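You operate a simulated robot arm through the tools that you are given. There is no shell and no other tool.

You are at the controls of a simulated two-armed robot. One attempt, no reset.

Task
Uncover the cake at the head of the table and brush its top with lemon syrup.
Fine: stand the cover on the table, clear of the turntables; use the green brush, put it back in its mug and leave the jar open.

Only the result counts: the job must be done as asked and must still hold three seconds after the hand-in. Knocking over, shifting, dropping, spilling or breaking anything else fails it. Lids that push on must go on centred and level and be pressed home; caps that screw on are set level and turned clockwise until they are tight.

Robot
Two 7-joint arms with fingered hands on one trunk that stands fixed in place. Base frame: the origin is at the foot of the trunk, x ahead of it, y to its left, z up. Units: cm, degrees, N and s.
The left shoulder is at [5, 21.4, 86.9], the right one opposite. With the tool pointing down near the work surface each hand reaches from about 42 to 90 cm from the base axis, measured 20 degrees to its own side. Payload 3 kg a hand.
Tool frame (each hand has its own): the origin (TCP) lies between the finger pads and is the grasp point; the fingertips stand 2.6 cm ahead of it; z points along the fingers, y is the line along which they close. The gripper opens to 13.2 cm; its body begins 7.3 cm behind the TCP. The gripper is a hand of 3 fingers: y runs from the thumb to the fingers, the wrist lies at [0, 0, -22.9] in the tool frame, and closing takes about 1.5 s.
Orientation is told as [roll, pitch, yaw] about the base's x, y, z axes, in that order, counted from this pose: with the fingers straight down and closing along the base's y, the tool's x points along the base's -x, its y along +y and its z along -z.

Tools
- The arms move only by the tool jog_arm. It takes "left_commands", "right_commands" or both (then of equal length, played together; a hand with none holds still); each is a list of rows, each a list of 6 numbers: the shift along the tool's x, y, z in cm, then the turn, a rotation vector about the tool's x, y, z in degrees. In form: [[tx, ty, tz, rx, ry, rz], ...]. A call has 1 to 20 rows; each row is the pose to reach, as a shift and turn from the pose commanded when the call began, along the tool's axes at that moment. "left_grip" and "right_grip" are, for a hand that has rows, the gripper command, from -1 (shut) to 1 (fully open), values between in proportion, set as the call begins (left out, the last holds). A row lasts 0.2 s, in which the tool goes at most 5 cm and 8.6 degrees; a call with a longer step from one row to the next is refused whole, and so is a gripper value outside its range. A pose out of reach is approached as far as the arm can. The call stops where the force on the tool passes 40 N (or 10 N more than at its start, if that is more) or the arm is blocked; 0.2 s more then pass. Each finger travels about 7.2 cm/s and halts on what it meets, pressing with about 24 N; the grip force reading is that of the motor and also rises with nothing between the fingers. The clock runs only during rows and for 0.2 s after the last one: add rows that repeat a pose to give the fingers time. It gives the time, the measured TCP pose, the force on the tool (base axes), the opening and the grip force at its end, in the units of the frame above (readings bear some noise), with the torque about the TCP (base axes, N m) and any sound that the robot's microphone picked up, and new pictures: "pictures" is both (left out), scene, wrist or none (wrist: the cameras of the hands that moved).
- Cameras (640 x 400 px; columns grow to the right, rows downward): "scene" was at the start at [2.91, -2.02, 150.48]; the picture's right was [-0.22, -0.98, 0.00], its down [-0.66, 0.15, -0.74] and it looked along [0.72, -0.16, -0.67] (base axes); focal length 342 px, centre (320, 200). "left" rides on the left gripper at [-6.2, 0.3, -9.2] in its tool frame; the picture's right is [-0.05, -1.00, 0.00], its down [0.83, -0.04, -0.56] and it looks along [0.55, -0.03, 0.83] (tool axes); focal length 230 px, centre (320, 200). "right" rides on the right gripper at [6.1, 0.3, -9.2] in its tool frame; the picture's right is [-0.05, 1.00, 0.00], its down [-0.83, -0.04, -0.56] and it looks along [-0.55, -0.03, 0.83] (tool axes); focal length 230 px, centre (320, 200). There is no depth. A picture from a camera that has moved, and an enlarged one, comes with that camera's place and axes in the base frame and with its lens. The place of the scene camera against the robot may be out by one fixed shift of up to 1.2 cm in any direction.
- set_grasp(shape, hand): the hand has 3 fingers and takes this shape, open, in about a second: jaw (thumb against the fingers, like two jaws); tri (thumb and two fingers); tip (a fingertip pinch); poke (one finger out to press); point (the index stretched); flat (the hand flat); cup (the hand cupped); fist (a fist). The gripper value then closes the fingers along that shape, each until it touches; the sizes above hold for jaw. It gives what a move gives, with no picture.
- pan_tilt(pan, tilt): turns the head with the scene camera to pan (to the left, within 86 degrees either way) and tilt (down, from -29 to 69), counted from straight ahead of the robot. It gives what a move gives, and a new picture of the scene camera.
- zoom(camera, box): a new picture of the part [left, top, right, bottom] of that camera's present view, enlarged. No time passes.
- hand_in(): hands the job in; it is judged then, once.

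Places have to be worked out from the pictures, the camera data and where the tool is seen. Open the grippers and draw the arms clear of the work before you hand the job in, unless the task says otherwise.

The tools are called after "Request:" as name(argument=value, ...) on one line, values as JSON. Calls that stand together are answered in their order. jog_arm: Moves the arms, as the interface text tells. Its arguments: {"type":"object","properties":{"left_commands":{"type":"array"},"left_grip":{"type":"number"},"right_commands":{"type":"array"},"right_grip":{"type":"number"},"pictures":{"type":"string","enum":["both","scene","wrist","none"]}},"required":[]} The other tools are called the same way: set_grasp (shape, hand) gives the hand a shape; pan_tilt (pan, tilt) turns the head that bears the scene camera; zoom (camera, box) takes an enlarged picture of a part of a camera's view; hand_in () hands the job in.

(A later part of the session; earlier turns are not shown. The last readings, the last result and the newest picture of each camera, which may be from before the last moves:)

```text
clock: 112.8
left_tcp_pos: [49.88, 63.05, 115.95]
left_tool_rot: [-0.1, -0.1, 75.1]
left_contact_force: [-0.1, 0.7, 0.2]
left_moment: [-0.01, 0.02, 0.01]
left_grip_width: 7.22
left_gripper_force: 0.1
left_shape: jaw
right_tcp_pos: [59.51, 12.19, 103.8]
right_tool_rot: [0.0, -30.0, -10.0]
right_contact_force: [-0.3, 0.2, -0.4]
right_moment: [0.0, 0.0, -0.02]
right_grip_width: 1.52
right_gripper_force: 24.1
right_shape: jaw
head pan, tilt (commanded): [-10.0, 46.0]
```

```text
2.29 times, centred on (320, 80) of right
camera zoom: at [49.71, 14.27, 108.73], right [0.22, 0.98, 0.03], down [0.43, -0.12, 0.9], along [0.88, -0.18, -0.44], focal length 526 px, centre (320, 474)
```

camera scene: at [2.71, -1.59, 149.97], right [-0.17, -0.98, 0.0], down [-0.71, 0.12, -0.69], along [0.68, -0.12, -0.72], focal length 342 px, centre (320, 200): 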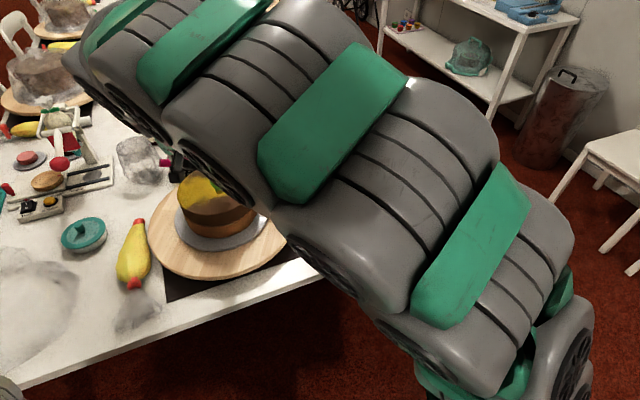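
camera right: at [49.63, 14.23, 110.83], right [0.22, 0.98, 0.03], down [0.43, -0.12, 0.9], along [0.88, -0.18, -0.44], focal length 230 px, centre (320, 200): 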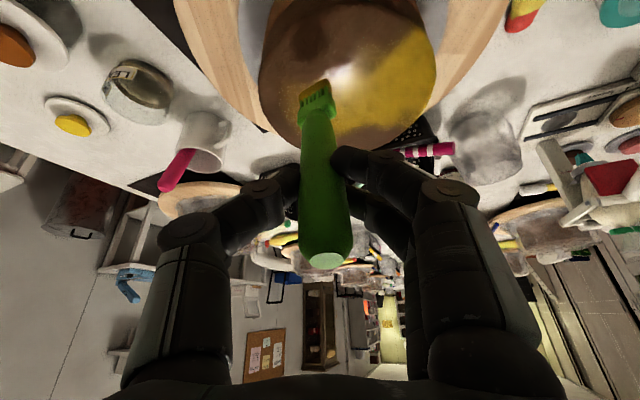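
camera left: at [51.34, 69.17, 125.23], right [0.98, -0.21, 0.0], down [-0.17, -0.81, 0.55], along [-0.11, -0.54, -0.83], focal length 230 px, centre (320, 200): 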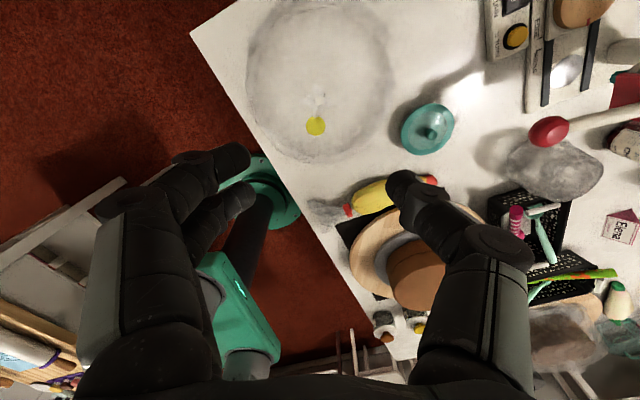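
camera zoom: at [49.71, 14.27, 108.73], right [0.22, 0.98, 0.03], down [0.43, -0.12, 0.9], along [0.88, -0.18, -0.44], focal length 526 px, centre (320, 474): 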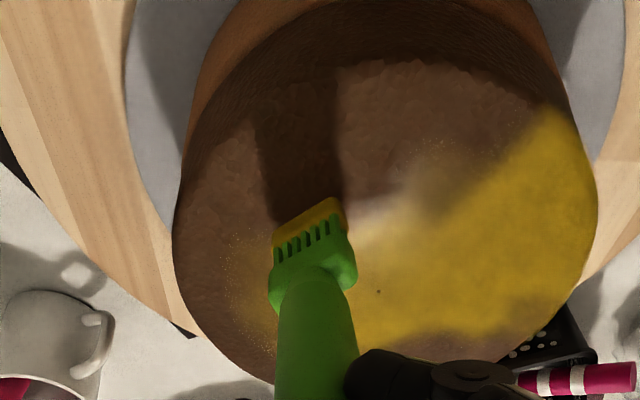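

Just above the surface. Two more small steps.

Request:
jog_arm(right_commands=[[0.08, 0, 0.13, 0, 0, 0], [0.08, 0, 0.13, 0, 0, 0]], pictures="none")

Request:
jog_arm(right_commands=[[0.07, 0, 0.12, 0, 0, 0], [0.07, 0, 0.12, 0, 0, 0]], pictures="none")

Request:
zoom(camera="right", box=[180, 0, 460, 160])

```text
clock: 113.4
left_tcp_pos: [49.82, 63.02, 115.94]
left_tool_rot: [0.0, 0.0, 75.1]
left_contact_force: [0.0, -0.2, -1.0]
left_moment: [-0.04, -0.02, 0.0]
left_grip_width: 7.22
left_gripper_force: 0.1
left_shape: jaw
right_tcp_pos: [59.5, 12.23, 103.56]
right_tool_rot: [0.0, -30.0, -9.9]
right_contact_force: [-0.9, -0.7, 3.7]
right_moment: [0.03, -0.05, -0.01]
right_grip_width: 1.51
right_gripper_force: 24.2
right_shape: jaw
head pan, tilt (commanded): [-10.0, 46.0]
```

```text
clock: 114.0
left_tcp_pos: [50.0, 63.1, 115.95]
left_tool_rot: [0.0, 0.0, 75.1]
left_contact_force: [0.1, -0.4, -0.3]
left_moment: [0.01, 0.03, -0.01]
left_grip_width: 7.23
left_gripper_force: 0.1
left_shape: jaw
right_tcp_pos: [59.58, 12.31, 103.51]
right_tool_rot: [0.1, -30.0, -9.9]
right_contact_force: [-2.8, -0.3, 13.6]
right_moment: [-0.03, -0.08, -0.01]
right_grip_width: 1.54
right_gripper_force: 24.6
right_shape: jaw
head pan, tilt (commanded): [-10.0, 46.0]
```

```text
2.29 times, centred on (320, 80) of right
camera zoom: at [49.73, 14.3, 108.52], right [0.22, 0.98, 0.03], down [0.43, -0.12, 0.9], along [0.88, -0.18, -0.44], focal length 526 px, centre (320, 474)
```

zoom: 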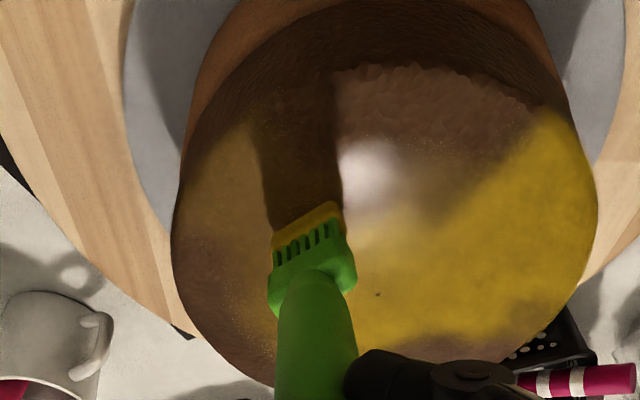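

Contact at about 13 N; syrup is spreading on the near-right part. I'll ease up slightly and stroke over the near and right sectors.

Request:
jog_arm(right_commands=[[-0.04, 0, -0.07, 0, 0, 0], [1.37, 0.63, -0.89, 0, 0, 0], [2.7, 1.27, -1.65, 0, 0, 0], [2.83, 3.02, -1.73, 0, 0, 0], [2.97, 4.77, -1.81, 0, 0, 0], [1.93, 5.74, -1.21, 0, 0, 0], [0.89, 6.72, -0.61, 0, 0, 0], [0.41, 5.03, -0.33, 0, 0, 0], [-0.06, 3.35, -0.06, 0, 0, 0], [-0.15, 1.34, -0.01, 0, 0, 0], [-0.23, -0.67, 0.04, 0, 0, 0], [-1.13, -2.27, 0.56, 0, 0, 0], [-2.03, -3.86, 1.08, 0, 0, 0], [-3.38, -4.1, 1.86, 0, 0, 0], [-4.74, -4.33, 2.64, 0, 0, 0], [-4.69, -2.56, 2.62, 0, 0, 0], [-4.64, -0.8, 2.59, 0, 0, 0]], pictures="wrist")

Request:
zoom(camera="right", box=[160, 0, 480, 160])

Request:
zoom(camera="scene", box=[140, 130, 310, 290])

```text
clock: 117.6
left_tcp_pos: [49.97, 62.96, 115.97]
left_tool_rot: [0.0, 0.1, 75.1]
left_contact_force: [-0.1, -0.1, 0.2]
left_moment: [0.03, 0.0, -0.01]
left_grip_width: 7.2
left_gripper_force: 0.1
left_shape: jaw
right_tcp_pos: [64.58, 10.63, 103.53]
right_tool_rot: [-0.1, -30.0, -9.9]
right_contact_force: [0.0, 0.2, 0.2]
right_moment: [-0.02, -0.01, 0.02]
right_grip_width: 1.55
right_gripper_force: 23.3
right_shape: jaw
head pan, tilt (commanded): [-10.0, 46.0]
camera right: at [54.79, 12.69, 108.46], right [0.22, 0.98, 0.03], down [0.43, -0.12, 0.9], along [0.88, -0.18, -0.44], focal length 230 px, centre (320, 200)
```

right: 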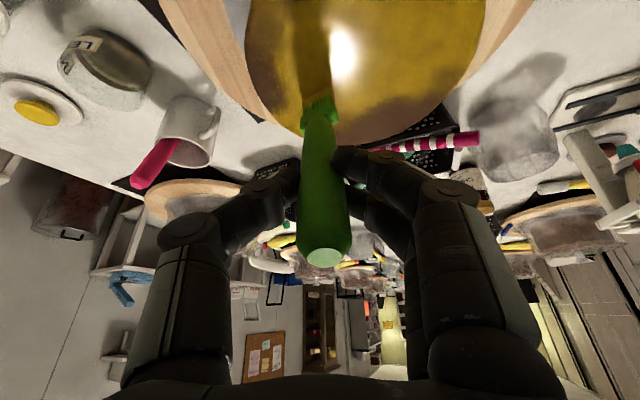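

```text
2.00 times, centred on (320, 80) of right
camera zoom: at [54.79, 12.69, 108.46], right [0.22, 0.98, 0.03], down [0.43, -0.12, 0.9], along [0.88, -0.18, -0.44], focal length 460 px, centre (320, 440)
```

zoom: 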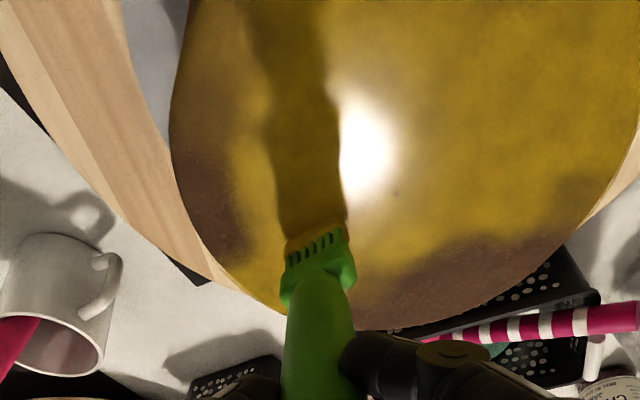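

```text
2.50 times, centred on (225, 210) of scene
camera zoom: at [2.71, -1.59, 149.97], right [-0.17, -0.98, 0.0], down [-0.71, 0.12, -0.69], along [0.68, -0.12, -0.72], focal length 856 px, centre (558, 175)
```

zoom: 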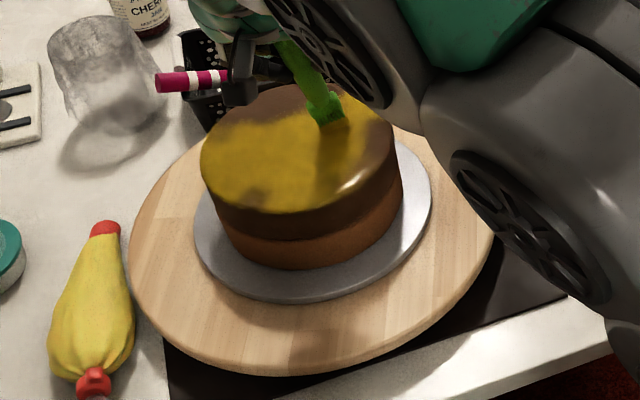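

Most of the top is coated; the far arc and right rim remain. I'll lower 0.1 cm and zigzag along the right and far edge.

Request:
jog_arm(right_commands=[[0.05, 0, 0.087, 0, 0, 0], [-0.62, -1.54, 0.475, 0, 0, 0], [-1.3, -3.08, 0.86, 0, 0, 0], [-1.48, -1.37, 0.97, 0, 0, 0], [-1.66, 0.344, 1.07, 0, 0, 0], [-2.92, -0.16, 1.8, 0, 0, 0], [-4.18, -0.67, 2.53, 0, 0, 0], [-3.5, 0.97, 2.13, 0, 0, 0], [-2.81, 2.61, 1.74, 0, 0, 0], [-4.3, 2.65, 2.6, 0, 0, 0], [-5.78, 2.7, 3.46, 0, 0, 0], [-4.55, 3.83, 2.75, 0, 0, 0], [-3.33, 4.95, 2.04, 0, 0, 0], [-4.5, 5.6, 2.72, 0, 0, 0], [-5.69, 6.23, 3.4, 0, 0, 0], [-4.33, 6.8, 2.6, 0, 0, 0], [-2.96, 7.41, 1.83, 0, 0, 0], [-3.7, 8.4, 2.3, 0, 0, 0], [-4.51, 9.35, 2.72, 0, 0, 0], [-2.02, 9.55, 1.28, 0, 0, 0]], pictures="wrist")

Request:
zoom(camera="right", box=[160, 0, 480, 160])

Request:
zoom(camera="scene", box=[140, 130, 310, 290])

```text
clock: 121.8
left_tcp_pos: [49.93, 62.91, 115.91]
left_tool_rot: [-0.1, 0.0, 75.1]
left_contact_force: [-0.2, 0.7, 0.4]
left_moment: [-0.02, -0.02, 0.02]
left_grip_width: 7.23
left_gripper_force: 0.1
left_shape: jaw
right_tcp_pos: [68.62, 19.52, 103.29]
right_tool_rot: [-0.1, -29.9, -9.9]
right_contact_force: [-0.1, -0.8, -0.2]
right_moment: [0.0, -0.05, -0.03]
right_grip_width: 1.63
right_gripper_force: 24.1
right_shape: jaw
head pan, tilt (commanded): [-10.0, 46.0]
camera right: at [58.87, 21.54, 108.28], right [0.22, 0.98, 0.02], down [0.43, -0.12, 0.9], along [0.88, -0.18, -0.44], focal length 230 px, centre (320, 200)
```

right: 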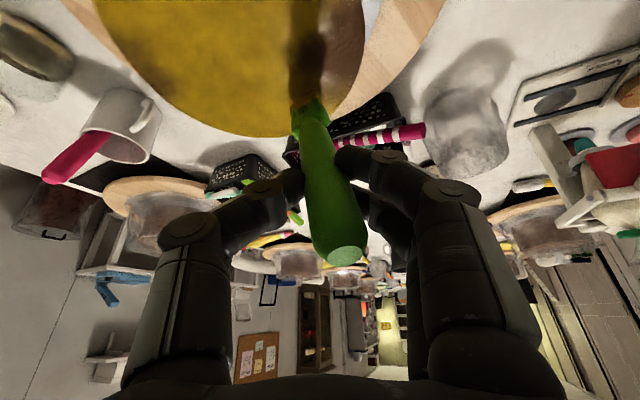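

```text
2.00 times, centred on (320, 80) of right
camera zoom: at [58.87, 21.54, 108.28], right [0.22, 0.98, 0.02], down [0.43, -0.12, 0.9], along [0.88, -0.18, -0.44], focal length 460 px, centre (320, 440)
```

zoom: 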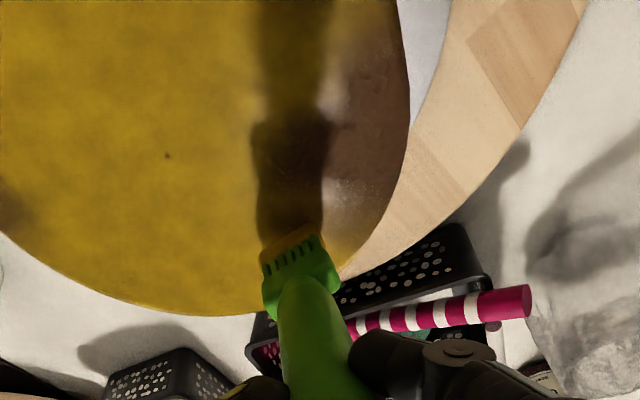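

```text
2.50 times, centred on (225, 210) of scene
camera zoom: at [2.71, -1.59, 149.97], right [-0.17, -0.98, 0.0], down [-0.71, 0.12, -0.69], along [0.68, -0.12, -0.72], focal length 856 px, centre (558, 175)
```

zoom: 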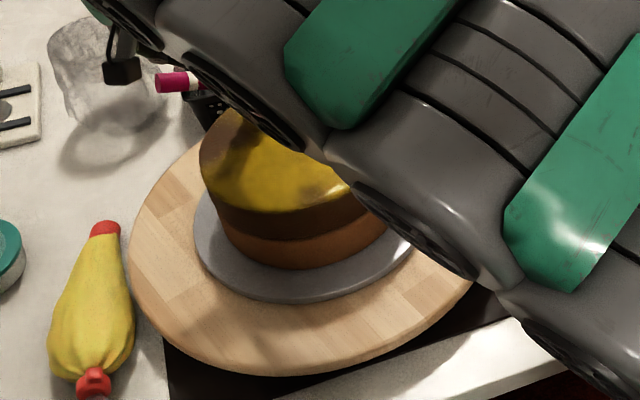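

The turntable has turned a little under the strokes, leaving a bare patch on the left side near (70, 21). The bristles still hold syrup; I'll shift there and lower gently.

Request:
jog_arm(right_commands=[[0.8, 0.9, -0.5, 0, 0, 0], [1.72, 1.78, -0.99, 0, 0, 0], [1.95, 1.78, -0.6, 0, 0, 0], [1.95, 1.78, -0.6, 0, 0, 0]], pictures="wrist")

Request:
zoom(camera="right", box=[200, 0, 440, 150])

```text
clock: 122.8
left_tcp_pos: [49.91, 62.99, 115.98]
left_tool_rot: [0.0, 0.0, 75.1]
left_contact_force: [-0.8, 0.2, 0.3]
left_moment: [0.01, -0.01, 0.04]
left_grip_width: 7.21
left_gripper_force: 0.1
left_shape: jaw
right_tcp_pos: [67.04, 21.68, 102.77]
right_tool_rot: [0.1, -29.9, -9.9]
right_contact_force: [1.1, -1.1, 0.8]
right_moment: [-0.09, -0.15, 0.0]
right_grip_width: 1.63
right_gripper_force: 23.1
right_shape: jaw
head pan, tilt (commanded): [-10.0, 46.0]
camera right: at [57.16, 23.67, 107.94], right [0.22, 0.98, 0.03], down [0.43, -0.12, 0.9], along [0.88, -0.18, -0.44], focal length 230 px, centre (320, 200)
```

right: 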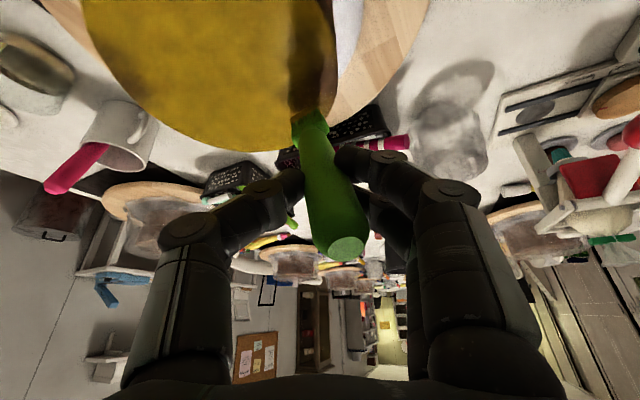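

```text
2.67 times, centred on (320, 75) of right
camera zoom: at [57.16, 23.67, 107.94], right [0.22, 0.98, 0.03], down [0.43, -0.12, 0.9], along [0.88, -0.18, -0.44], focal length 614 px, centre (320, 533)
```

zoom: 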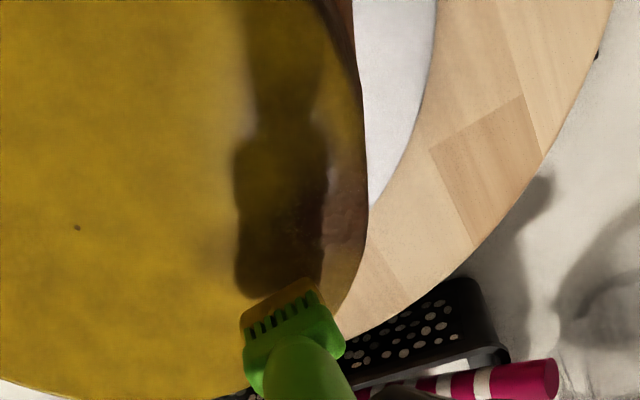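

The patch is getting coated. I'll stroke along the left rim toward me and back.

Request:
jog_arm(right_commands=[[0.05, 0, 0.087, 0, 0, 0], [1.72, 0.58, -0.88, 0, 0, 0], [3.36, 0.96, -1.82, 0, 0, 0], [5.04, 1.02, -2.79, 0, 0, 0], [6.63, -0.11, -3.71, 0, 0, 0], [4.79, -0.65, -2.65, 0, 0, 0], [3.07, -0.41, -1.65, 0, 0, 0], [1.36, -0.06, -0.67, 0, 0, 0]], pictures="wrist")

Request:
zoom(camera="right", box=[160, 0, 480, 160])

Request:
zoom(camera="scene", box=[140, 130, 310, 290])

```text
clock: 124.6
left_tcp_pos: [49.98, 63.06, 116.12]
left_tool_rot: [0.0, 0.0, 75.1]
left_contact_force: [0.1, 0.0, -0.8]
left_moment: [0.01, 0.0, 0.0]
left_grip_width: 7.24
left_gripper_force: 0.0
left_shape: jaw
right_tcp_pos: [65.52, 21.74, 102.89]
right_tool_rot: [0.0, -30.0, -9.9]
right_contact_force: [0.1, -0.3, -0.9]
right_moment: [-0.01, -0.04, 0.03]
right_grip_width: 1.61
right_gripper_force: 23.9
right_shape: jaw
head pan, tilt (commanded): [-10.0, 46.0]
camera right: at [55.7, 23.77, 107.83], right [0.22, 0.98, 0.03], down [0.43, -0.12, 0.9], along [0.88, -0.18, -0.44], focal length 230 px, centre (320, 200)
```

right: 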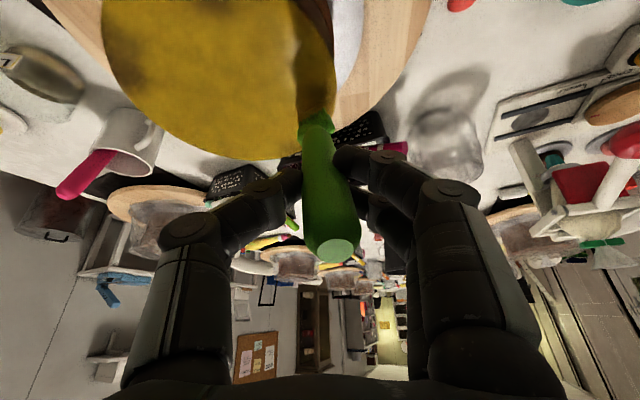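

```text
2.00 times, centred on (320, 80) of right
camera zoom: at [55.7, 23.77, 107.83], right [0.22, 0.98, 0.03], down [0.43, -0.12, 0.9], along [0.88, -0.18, -0.44], focal length 460 px, centre (320, 440)
```

zoom: 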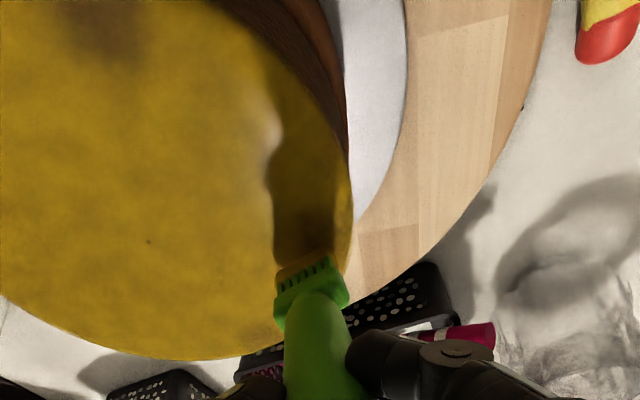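

```text
2.50 times, centred on (225, 210) of scene
camera zoom: at [2.71, -1.59, 149.97], right [-0.17, -0.98, 0.0], down [-0.71, 0.12, -0.69], along [0.68, -0.12, -0.72], focal length 856 px, centre (558, 175)
```

zoom: 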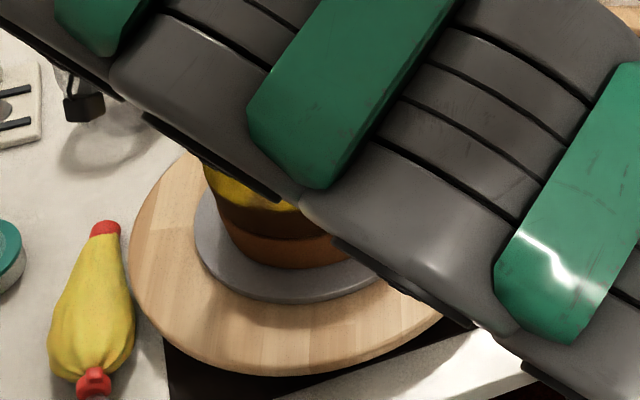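

Nearly all yellow now; one paler patch is left at the near side around (61.6, 15.7). I'll hop there and touch it up.

Request:
jog_arm(right_commands=[[-1.0, 0, -1.73, 0, 0, 0], [1.3, -1.75, -3.1, 0, 0, 0], [3.7, -3.5, -4.4, 0, 0, 0], [6.03, -5.27, -5.79, 0, 0, 0], [6.5, -5.27, -4.95, 0, 0, 0], [6.9, -5.27, -4.25, 0, 0, 0], [6.9, -5.27, -4.25, 0, 0, 0]], pictures="wrist")

Request:
zoom(camera="right", box=[160, 0, 480, 160])

Request:
zoom(camera="scene", box=[140, 130, 310, 290])

```text
clock: 126.2
left_tcp_pos: [50.01, 63.03, 115.98]
left_tool_rot: [0.0, -0.1, 75.1]
left_contact_force: [-0.4, -0.3, 0.7]
left_moment: [0.05, 0.03, 0.01]
left_grip_width: 7.21
left_gripper_force: 0.1
left_shape: jaw
right_tcp_pos: [56.56, 18.12, 103.01]
right_tool_rot: [0.1, -30.0, -10.0]
right_contact_force: [0.3, 0.5, 0.6]
right_moment: [0.01, -0.01, 0.05]
right_grip_width: 1.63
right_gripper_force: 23.8
right_shape: jaw
head pan, tilt (commanded): [-10.0, 46.0]
camera right: at [46.77, 20.1, 108.08], right [0.22, 0.98, 0.03], down [0.43, -0.12, 0.9], along [0.88, -0.18, -0.44], focal length 230 px, centre (320, 200)
```

right: 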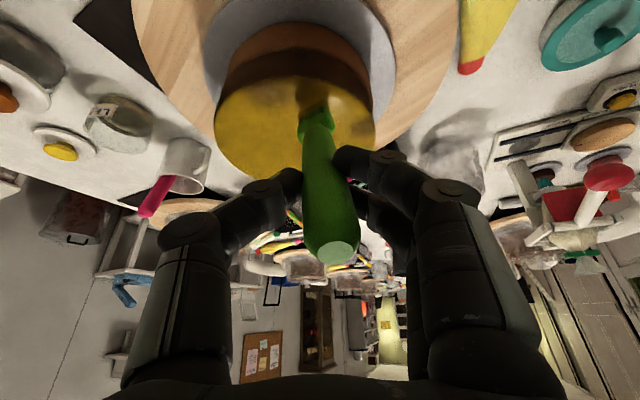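

```text
2.00 times, centred on (320, 80) of right
camera zoom: at [46.77, 20.1, 108.08], right [0.22, 0.98, 0.03], down [0.43, -0.12, 0.9], along [0.88, -0.18, -0.44], focal length 460 px, centre (320, 440)
```

zoom: 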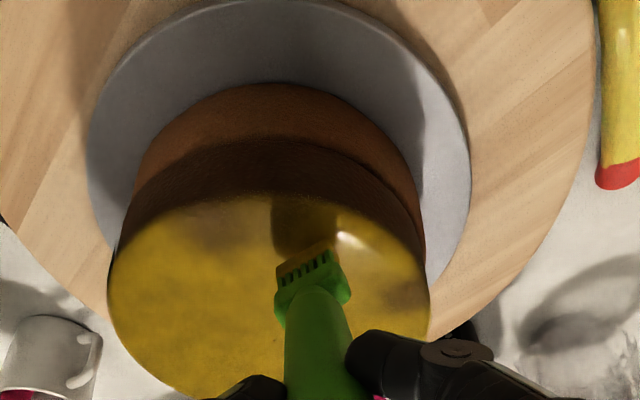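

```text
2.50 times, centred on (225, 210) of scene
camera zoom: at [2.71, -1.59, 149.97], right [-0.17, -0.98, 0.0], down [-0.71, 0.12, -0.69], along [0.68, -0.12, -0.72], focal length 856 px, centre (558, 175)
```

zoom: 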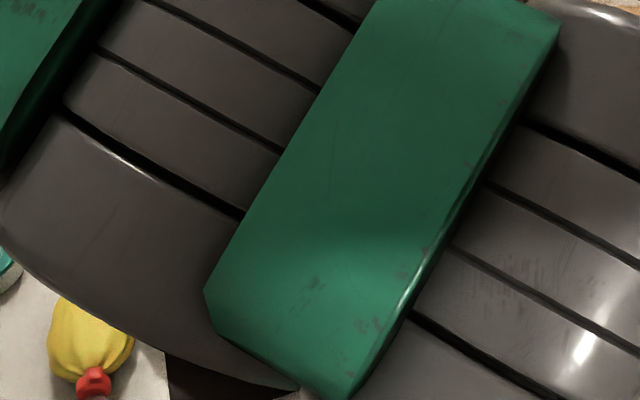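

From here the whole top looks coated, with only two faint spots left. One light touch-up stroke over the near-right spot, then I lift off.

Request:
jog_arm(right_commands=[[0.125, 0, 0.217, 0, 0, 0], [0.35, -1.97, 0.08, 0, 0, 0], [0.44, -3.72, 0.03, 0, 0, 0], [-0.76, -2.36, 0.73, 0, 0, 0], [0.35, -1.97, 0.08, 0, 0, 0], [0.44, -3.72, 0.03, 0, 0, 0], [-0.56, 0.138, 0.61, 0, 0, 0], [-1.5, 0.1, -1.5, 0, 0, 0], [-2.5, 0.1, -3.5, 0, 0, 0], [-2.5, 0.1, -3.5, 0, 0, 0]], pictures="wrist")

Request:
zoom(camera="right", box=[160, 0, 480, 180])

```text
clock: 128.4
left_tcp_pos: [50.06, 62.91, 115.92]
left_tool_rot: [0.0, 0.0, 75.1]
left_contact_force: [-0.3, 0.4, 0.0]
left_moment: [-0.01, -0.01, 0.01]
left_grip_width: 7.23
left_gripper_force: 0.0
left_shape: jaw
right_tcp_pos: [57.07, 18.14, 107.33]
right_tool_rot: [-0.1, -30.1, -9.9]
right_contact_force: [-0.6, 0.4, -0.7]
right_moment: [-0.02, 0.03, 0.0]
right_grip_width: 1.6
right_gripper_force: 24.4
right_shape: jaw
head pan, tilt (commanded): [-10.0, 46.0]
camera right: at [47.16, 20.12, 112.35], right [0.22, 0.98, 0.03], down [0.43, -0.12, 0.9], along [0.88, -0.18, -0.44], focal length 230 px, centre (320, 200)
```

right: 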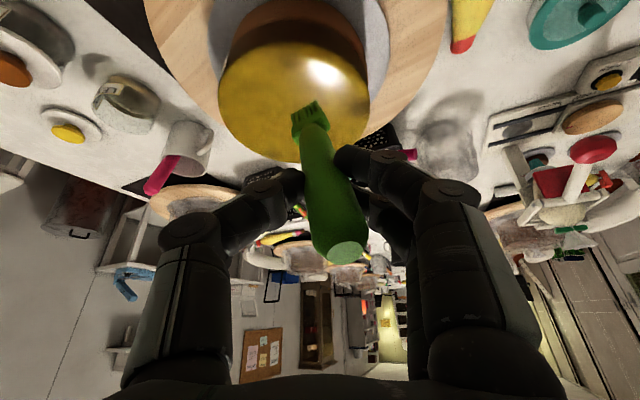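

```text
2.00 times, centred on (320, 90) of right
camera zoom: at [47.16, 20.12, 112.35], right [0.22, 0.98, 0.03], down [0.43, -0.12, 0.9], along [0.88, -0.18, -0.44], focal length 460 px, centre (320, 420)
```

zoom: 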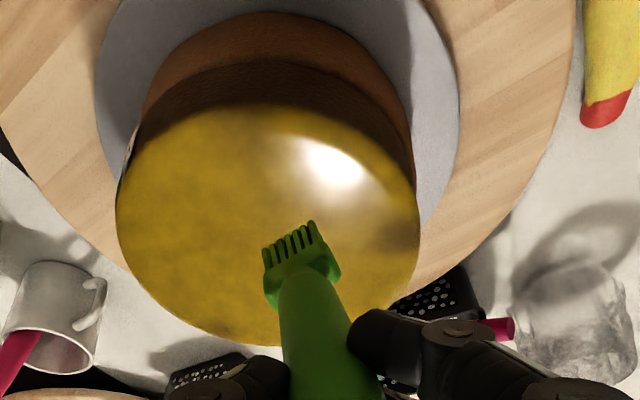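

The whole cake top now has a golden syrup coat, and the brush is lifted clear. Next I bring the brush back toward the mug, turning the hand so the brush hangs vertical and approaching from the left side, away from the pink brush.

Request:
jog_arm(right_commands=[[-1.56, -1.45, 0.9, -0.9, 2.94, 0.53], [-3.13, -2.9, 1.81, -1.8, 5.88, 1.05], [-4.69, -4.35, 2.71, -2.7, 8.8, 1.58], [-6.26, -5.8, 3.61, -3.6, 11.75, 2.1], [-7.82, -7.26, 4.52, -4.5, 14.7, 2.63], [-9.38, -8.71, 5.42, -5.4, 17.6, 3.15], [-10.95, -10.16, 6.32, -6.3, 20.6, 3.68], [-12.51, -11.61, 7.22, -7.2, 23.5, 4.2], [-14.08, -13.06, 8.13, -7.2, 23.5, 4.2], [-14.9, -14.22, 9.6, -7.2, 23.5, 4.2], [-15.72, -15.38, 11.08, -7.2, 23.5, 4.2], [-16.54, -16.53, 12.56, -7.2, 23.5, 4.2], [-17.36, -17.69, 14.04, -7.2, 23.5, 4.2], [-18.19, -18.85, 15.5, -7.2, 23.5, 4.2], [-18.19, -18.85, 15.5, -7.2, 23.5, 4.2]], pictures="both")

Request:
zoom(camera="right", box=[160, 0, 480, 200])

Request:
zoom(camera="scene", box=[270, 90, 390, 230])

Request:
zoom(camera="scene", box=[140, 130, 310, 290])

```text
clock: 131.6
left_tcp_pos: [49.95, 63.05, 115.99]
left_tool_rot: [0.0, 0.1, 75.1]
left_contact_force: [-0.1, -0.6, 0.4]
left_moment: [0.03, -0.01, 0.01]
left_grip_width: 7.2
left_gripper_force: 0.1
left_shape: jaw
right_tcp_pos: [76.88, -4.58, 103.05]
right_tool_rot: [8.1, -6.3, -12.5]
right_contact_force: [0.7, 1.5, 0.0]
right_moment: [-0.03, 0.0, -0.01]
right_grip_width: 1.58
right_gripper_force: 24.2
right_shape: jaw
head pan, tilt (commanded): [-10.0, 46.0]
camera scene: at [2.71, -1.59, 149.97], right [-0.17, -0.98, 0.0], down [-0.71, 0.12, -0.69], along [0.68, -0.12, -0.72], focal length 342 px, centre (320, 200)
camera right: at [69.64, -3.95, 111.66], right [0.25, 0.96, 0.15], down [0.72, -0.28, 0.63], along [0.65, -0.05, -0.76], focal length 230 px, centre (320, 200)
```

scene: 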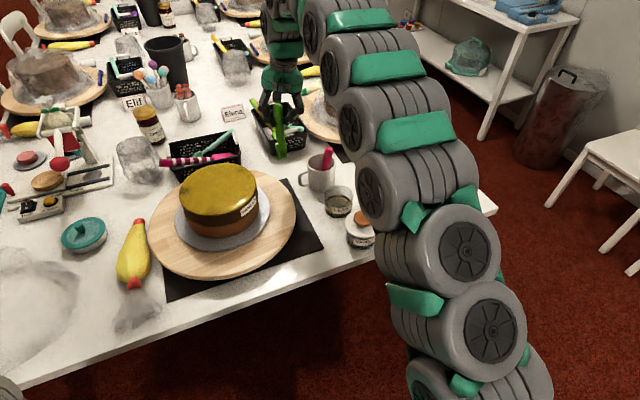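
right: 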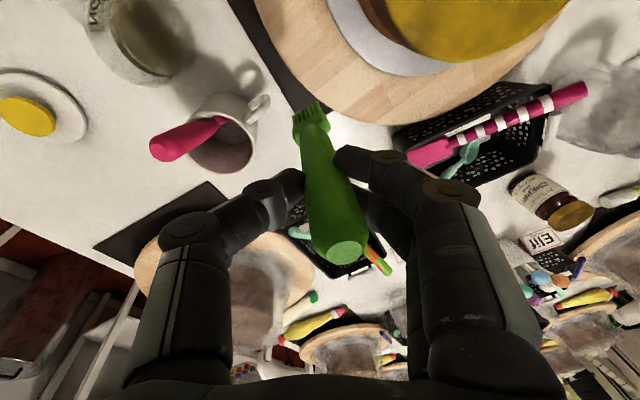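

```text
2.00 times, centred on (320, 100) of right
camera zoom: at [69.64, -3.95, 111.66], right [0.25, 0.96, 0.15], down [0.72, -0.28, 0.63], along [0.65, -0.05, -0.76], focal length 460 px, centre (320, 400)
```

zoom: 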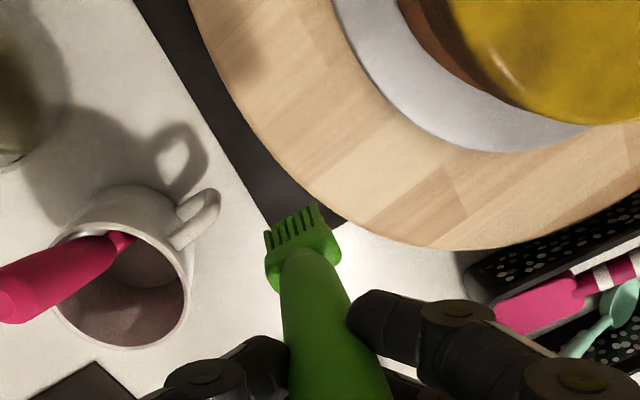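

```text
2.86 times, centred on (330, 160) of scene
camera zoom: at [2.71, -1.59, 149.97], right [-0.17, -0.98, 0.0], down [-0.71, 0.12, -0.69], along [0.68, -0.12, -0.72], focal length 979 px, centre (291, 314)
```

zoom: 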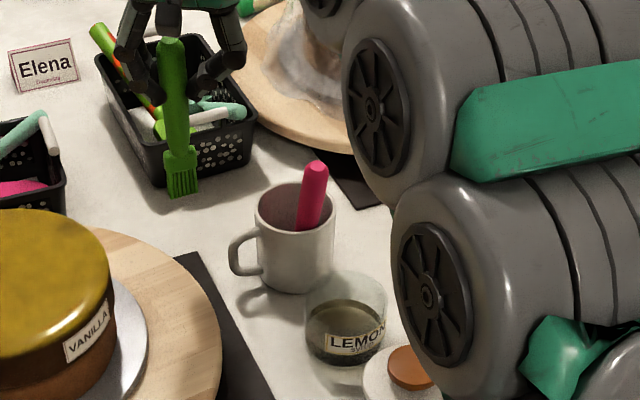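

```text
2.50 times, centred on (225, 210) of scene
camera zoom: at [2.71, -1.59, 149.97], right [-0.17, -0.98, 0.0], down [-0.71, 0.12, -0.69], along [0.68, -0.12, -0.72], focal length 856 px, centre (558, 175)
```

zoom: 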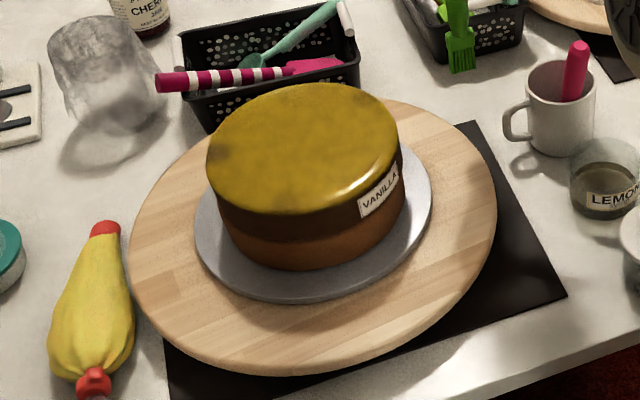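

The cake top is fully golden (the turntable just turned beneath the strokes). The tip hangs at about (77.3, -4.2, 88.9); I'll now bring it over the free far side of the mug's mouth, at tip (81.0, -14.9).

Request:
jog_arm(right_commands=[[-0.95, -1.65, 0.1, 0, 0, 0], [-1.9, -3.3, 0.25, 0, 0, 0], [-2.85, -4.95, 0.45, 0, 0, 0], [-3.8, -6.6, 0.7, 0, 0, 0], [-4.75, -8.27, 0.95, 0, 0, 0], [-5.7, -9.93, 1.2, 0, 0, 0], [-5.7, -9.93, 1.2, 0, 0, 0]], pictures="both")

Request:
zoom(camera="right", box=[180, 0, 460, 200])

Request:
zoom(camera="scene", box=[280, 90, 380, 220])

```text
clock: 133.2
left_tcp_pos: [50.05, 63.06, 116.03]
left_tool_rot: [0.0, 0.0, 75.1]
left_contact_force: [0.4, -0.5, -1.0]
left_moment: [0.01, -0.01, 0.01]
left_grip_width: 7.2
left_gripper_force: 0.0
left_shape: jaw
right_tcp_pos: [80.65, -15.38, 101.2]
right_tool_rot: [8.2, -6.3, -12.6]
right_contact_force: [-0.2, 0.3, -0.1]
right_moment: [0.03, 0.0, 0.0]
right_grip_width: 1.61
right_gripper_force: 24.0
right_shape: jaw
head pan, tilt (commanded): [-10.0, 46.0]
camera scene: at [2.71, -1.59, 149.97], right [-0.17, -0.98, 0.0], down [-0.71, 0.12, -0.69], along [0.68, -0.12, -0.72], focal length 342 px, centre (320, 200)
camera right: at [73.41, -14.74, 109.7], right [0.25, 0.96, 0.15], down [0.72, -0.28, 0.63], along [0.65, -0.05, -0.76], focal length 230 px, centre (320, 200)
```

scene: 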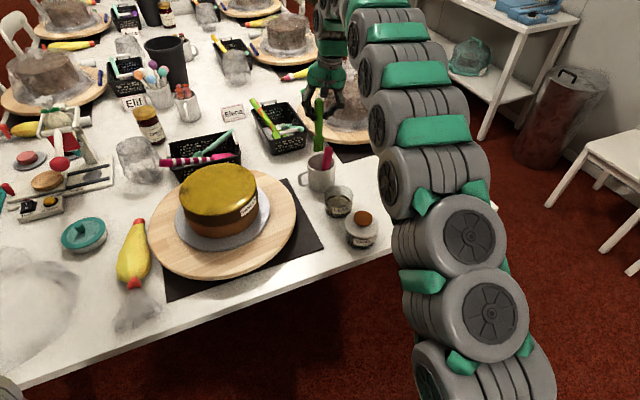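
right: 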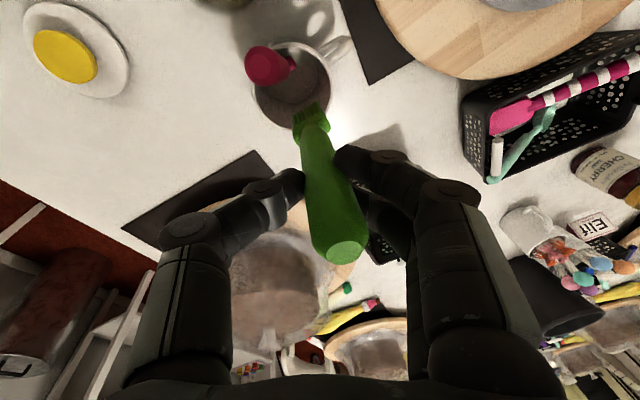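

```text
2.00 times, centred on (320, 100) of right
camera zoom: at [73.41, -14.74, 109.7], right [0.25, 0.96, 0.15], down [0.72, -0.28, 0.63], along [0.65, -0.05, -0.76], focal length 460 px, centre (320, 400)
```

zoom: 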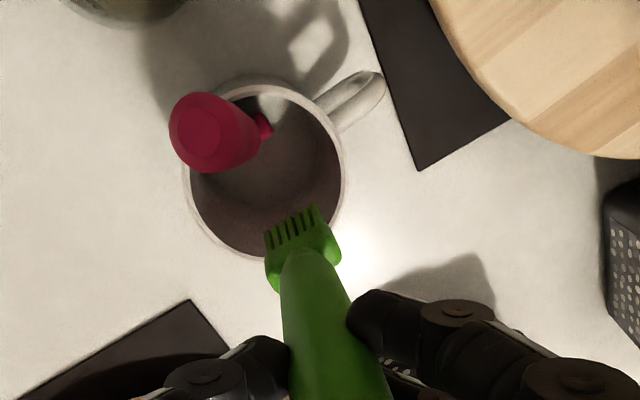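

```text
3.08 times, centred on (330, 155) of scene
camera zoom: at [2.71, -1.59, 149.97], right [-0.17, -0.98, 0.0], down [-0.71, 0.12, -0.69], along [0.68, -0.12, -0.72], focal length 1054 px, centre (289, 338)
```

zoom: 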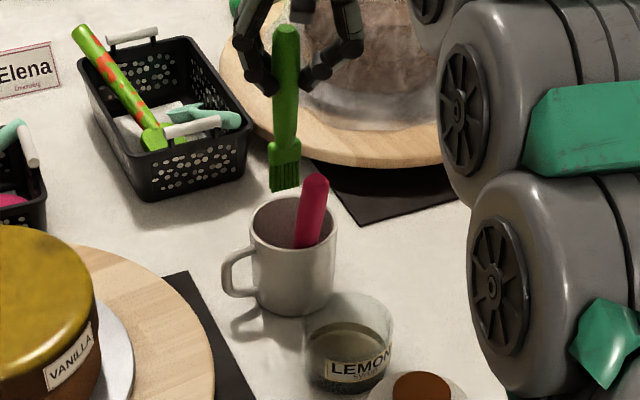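

The tip is over the free far half of the mug mouth (tip ≈(81.2, -14.9), mug centre (79.2, -15.3)). I'll lower it 3.5 cm into the mug and check.

Request:
jog_arm(right_commands=[[0.11, -0.14, 0.98, 0, 0, 0], [0.22, -0.28, 1.97, 0, 0, 0], [0.33, -0.42, 2.95, 0, 0, 0], [0.39, -0.49, 3.44, 0, 0, 0], [0.39, -0.49, 3.44, 0, 0, 0]], pictures="both")

Request:
zoom(camera="right", box=[180, 0, 460, 200])

Request:
zoom(camera="scene", box=[280, 90, 380, 220])

```text
clock: 134.4
left_tcp_pos: [49.93, 63.07, 116.13]
left_tool_rot: [0.1, 0.0, 75.1]
left_contact_force: [0.6, -0.9, 0.1]
left_moment: [-0.02, -0.01, 0.01]
left_grip_width: 7.22
left_gripper_force: 0.1
left_shape: jaw
right_tcp_pos: [80.7, -15.37, 97.54]
right_tool_rot: [8.3, -6.2, -12.5]
right_contact_force: [0.5, 0.2, -0.8]
right_moment: [-0.02, 0.0, 0.01]
right_grip_width: 1.61
right_gripper_force: 23.9
right_shape: jaw
head pan, tilt (commanded): [-10.0, 46.0]
camera scene: at [2.71, -1.59, 149.97], right [-0.17, -0.98, 0.0], down [-0.71, 0.12, -0.69], along [0.68, -0.12, -0.72], focal length 342 px, centre (320, 200)
camera right: at [73.37, -14.67, 106.11], right [0.25, 0.96, 0.15], down [0.72, -0.28, 0.63], along [0.65, -0.05, -0.76], focal length 230 px, centre (320, 200)
```

scene: 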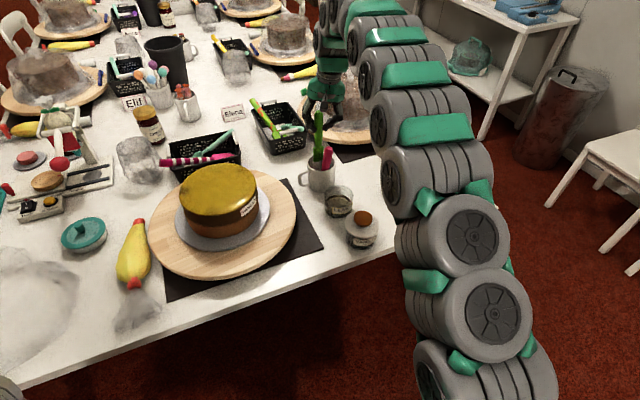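
right: 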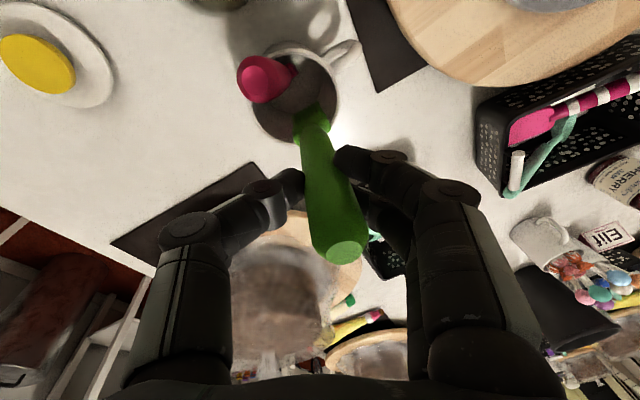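

```text
2.00 times, centred on (320, 100) of right
camera zoom: at [73.37, -14.67, 106.11], right [0.25, 0.96, 0.15], down [0.72, -0.28, 0.63], along [0.65, -0.05, -0.76], focal length 460 px, centre (320, 400)
```

zoom: 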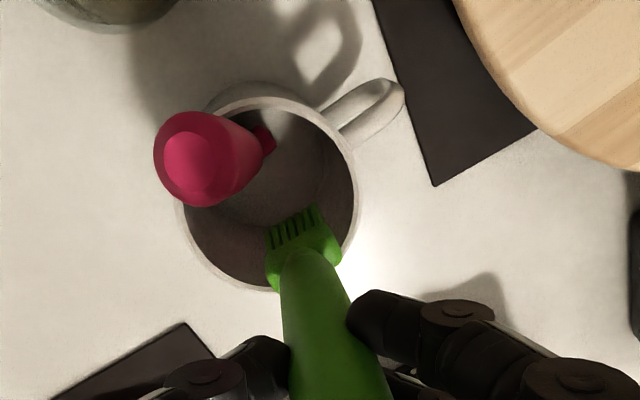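

```text
3.08 times, centred on (330, 155) of scene
camera zoom: at [2.71, -1.59, 149.97], right [-0.17, -0.98, 0.0], down [-0.71, 0.12, -0.69], along [0.68, -0.12, -0.72], focal length 1054 px, centre (289, 338)
```

zoom: 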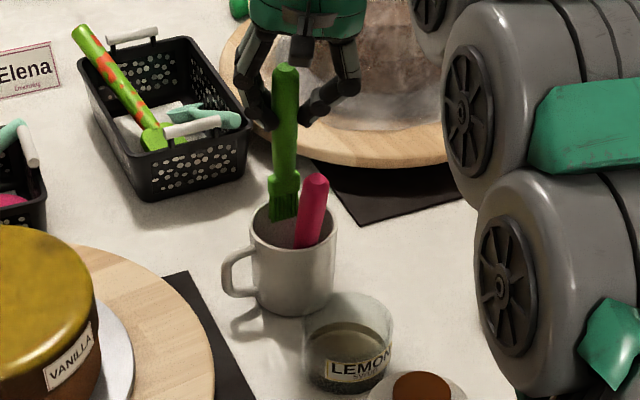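

The tip is in the mug, but the wider ferrule sits about 0.8 cm too far out toward the rim. I'll shift 0.7 cm toward me and 0.3 cm right, then lower 4 cm more.

Request:
jog_arm(right_commands=[[0.31, -0.22, -0.07, 0, 0, 0], [0.61, -0.43, -0.13, 0, 0, 0], [0.72, -0.57, 0.85, 0, 0, 0], [0.83, -0.71, 1.84, 0, 0, 0], [0.94, -0.85, 2.82, 0, 0, 0], [1.05, -0.99, 3.8, 0, 0, 0], [1.05, -0.99, 3.8, 0, 0, 0]], pictures="both")

Request:
zoom(camera="right", box=[180, 0, 460, 200])

Request:
zoom(camera="scene", box=[280, 90, 380, 220])

```text
clock: 136.0
left_tcp_pos: [50.02, 63.18, 115.92]
left_tool_rot: [-0.1, 0.0, 75.2]
left_contact_force: [-0.5, -0.7, 0.5]
left_moment: [-0.04, -0.01, 0.0]
left_grip_width: 7.23
left_gripper_force: 0.1
left_shape: jaw
right_tcp_pos: [79.86, -15.59, 93.58]
right_tool_rot: [8.1, -6.3, -12.6]
right_contact_force: [0.0, 0.0, -0.3]
right_moment: [-0.02, 0.01, 0.02]
right_grip_width: 1.6
right_gripper_force: 24.1
right_shape: jaw
head pan, tilt (commanded): [-10.0, 46.0]
camera scene: at [2.71, -1.59, 149.97], right [-0.17, -0.98, 0.0], down [-0.71, 0.12, -0.69], along [0.68, -0.12, -0.72], focal length 342 px, centre (320, 200)
camera right: at [72.64, -14.96, 102.11], right [0.25, 0.96, 0.15], down [0.72, -0.28, 0.63], along [0.65, -0.05, -0.76], focal length 230 px, centre (320, 200)
```

scene: 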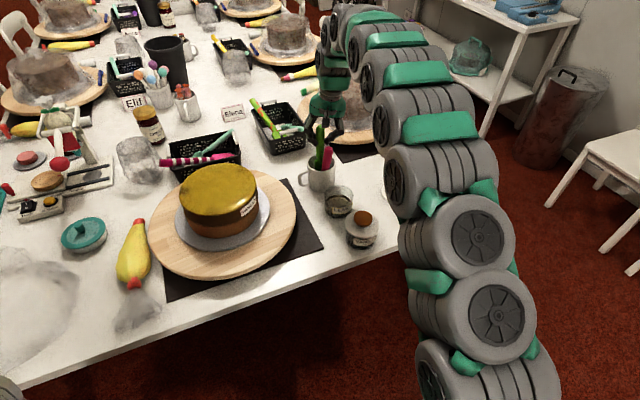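
right: 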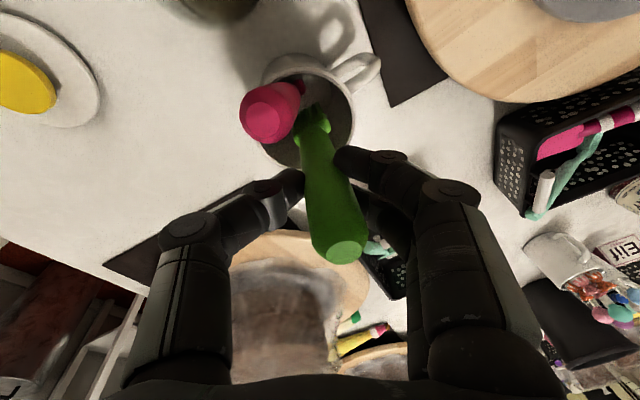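

```text
2.00 times, centred on (320, 100) of right
camera zoom: at [72.64, -14.96, 102.11], right [0.25, 0.96, 0.15], down [0.72, -0.28, 0.63], along [0.65, -0.05, -0.76], focal length 460 px, centre (320, 400)
```

zoom: 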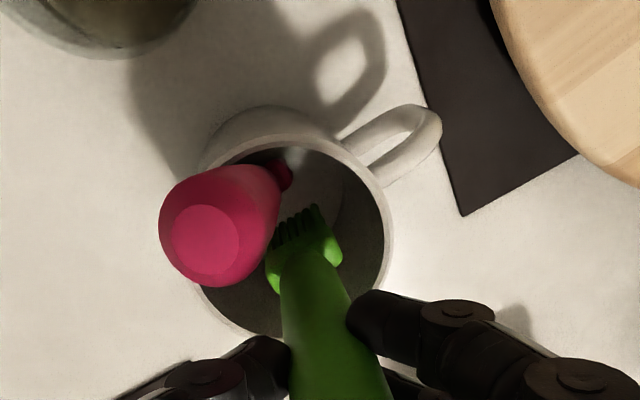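

```text
3.08 times, centred on (330, 155) of scene
camera zoom: at [2.71, -1.59, 149.97], right [-0.17, -0.98, 0.0], down [-0.71, 0.12, -0.69], along [0.68, -0.12, -0.72], focal length 1054 px, centre (289, 338)
```

zoom: 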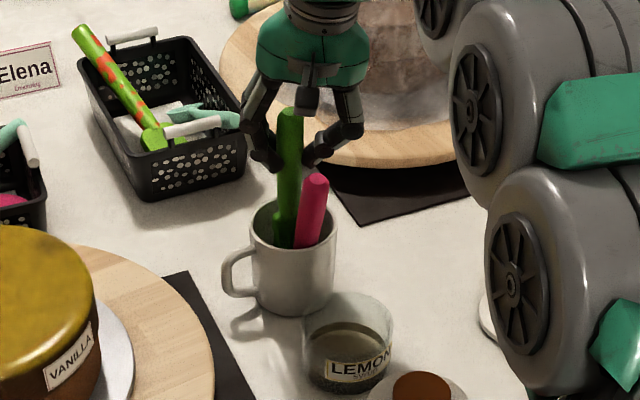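

The brush is halfway in with no contact. I'll lower 3.2 cm more, slowly.

Request:
jog_arm(right_commands=[[0.09, -0.11, 0.79, 0, 0, 0], [0.18, -0.23, 1.58, 0, 0, 0], [0.26, -0.34, 2.36, 0, 0, 0], [0.35, -0.45, 3.15, 0, 0, 0], [0.35, -0.45, 3.15, 0, 0, 0]], pictures="both")

Request:
zoom(camera="right", box=[180, 0, 460, 200])

Request:
zoom(camera="scene", box=[280, 90, 380, 220])

```text
clock: 137.2
left_tcp_pos: [50.02, 62.98, 115.96]
left_tool_rot: [0.0, 0.0, 75.1]
left_contact_force: [-0.6, 0.4, 0.7]
left_moment: [-0.02, 0.01, -0.04]
left_grip_width: 7.24
left_gripper_force: 0.2
left_shape: jaw
right_tcp_pos: [79.87, -15.45, 90.36]
right_tool_rot: [8.1, -6.2, -12.5]
right_contact_force: [0.3, -0.1, -0.3]
right_moment: [-0.01, -0.02, 0.0]
right_grip_width: 1.58
right_gripper_force: 24.1
right_shape: jaw
head pan, tilt (commanded): [-10.0, 46.0]
camera scene: at [2.71, -1.59, 149.97], right [-0.17, -0.98, 0.0], down [-0.71, 0.12, -0.69], along [0.68, -0.12, -0.72], focal length 342 px, centre (320, 200)
camera right: at [72.62, -14.92, 98.97], right [0.25, 0.96, 0.15], down [0.72, -0.28, 0.63], along [0.65, -0.05, -0.76], focal length 230 px, centre (320, 200)
```

scene: 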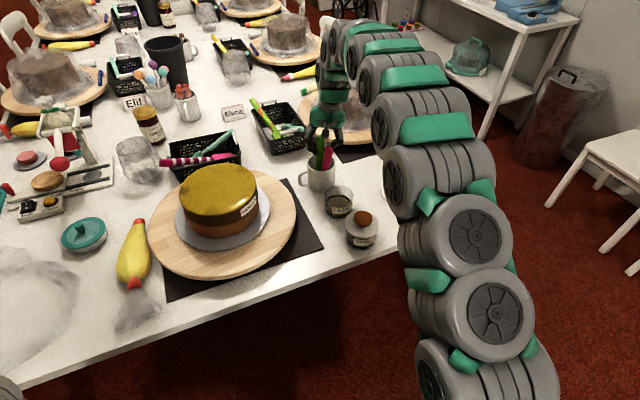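
right: 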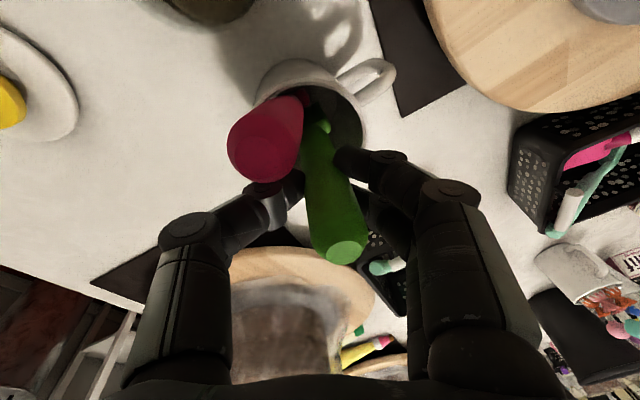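

```text
2.00 times, centred on (320, 100) of right
camera zoom: at [72.62, -14.92, 98.97], right [0.25, 0.96, 0.15], down [0.72, -0.28, 0.63], along [0.65, -0.05, -0.76], focal length 460 px, centre (320, 400)
```

zoom: 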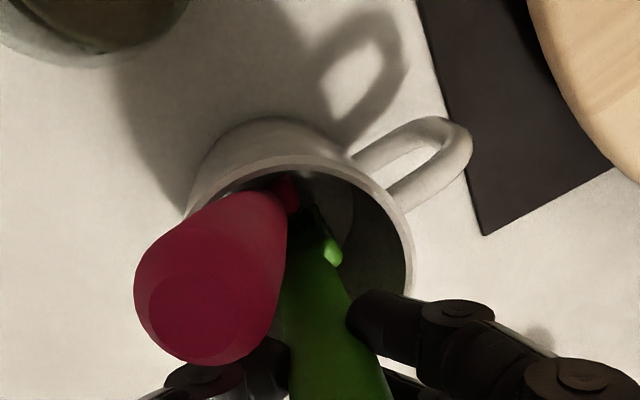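

```text
3.08 times, centred on (330, 155) of scene
camera zoom: at [2.71, -1.59, 149.97], right [-0.17, -0.98, 0.0], down [-0.71, 0.12, -0.69], along [0.68, -0.12, -0.72], focal length 1054 px, centre (289, 338)
```

zoom: 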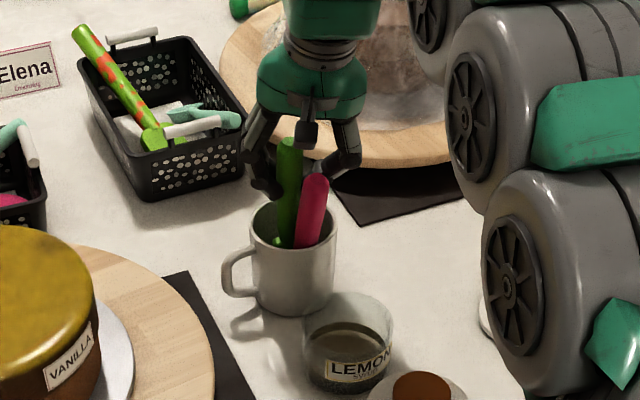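

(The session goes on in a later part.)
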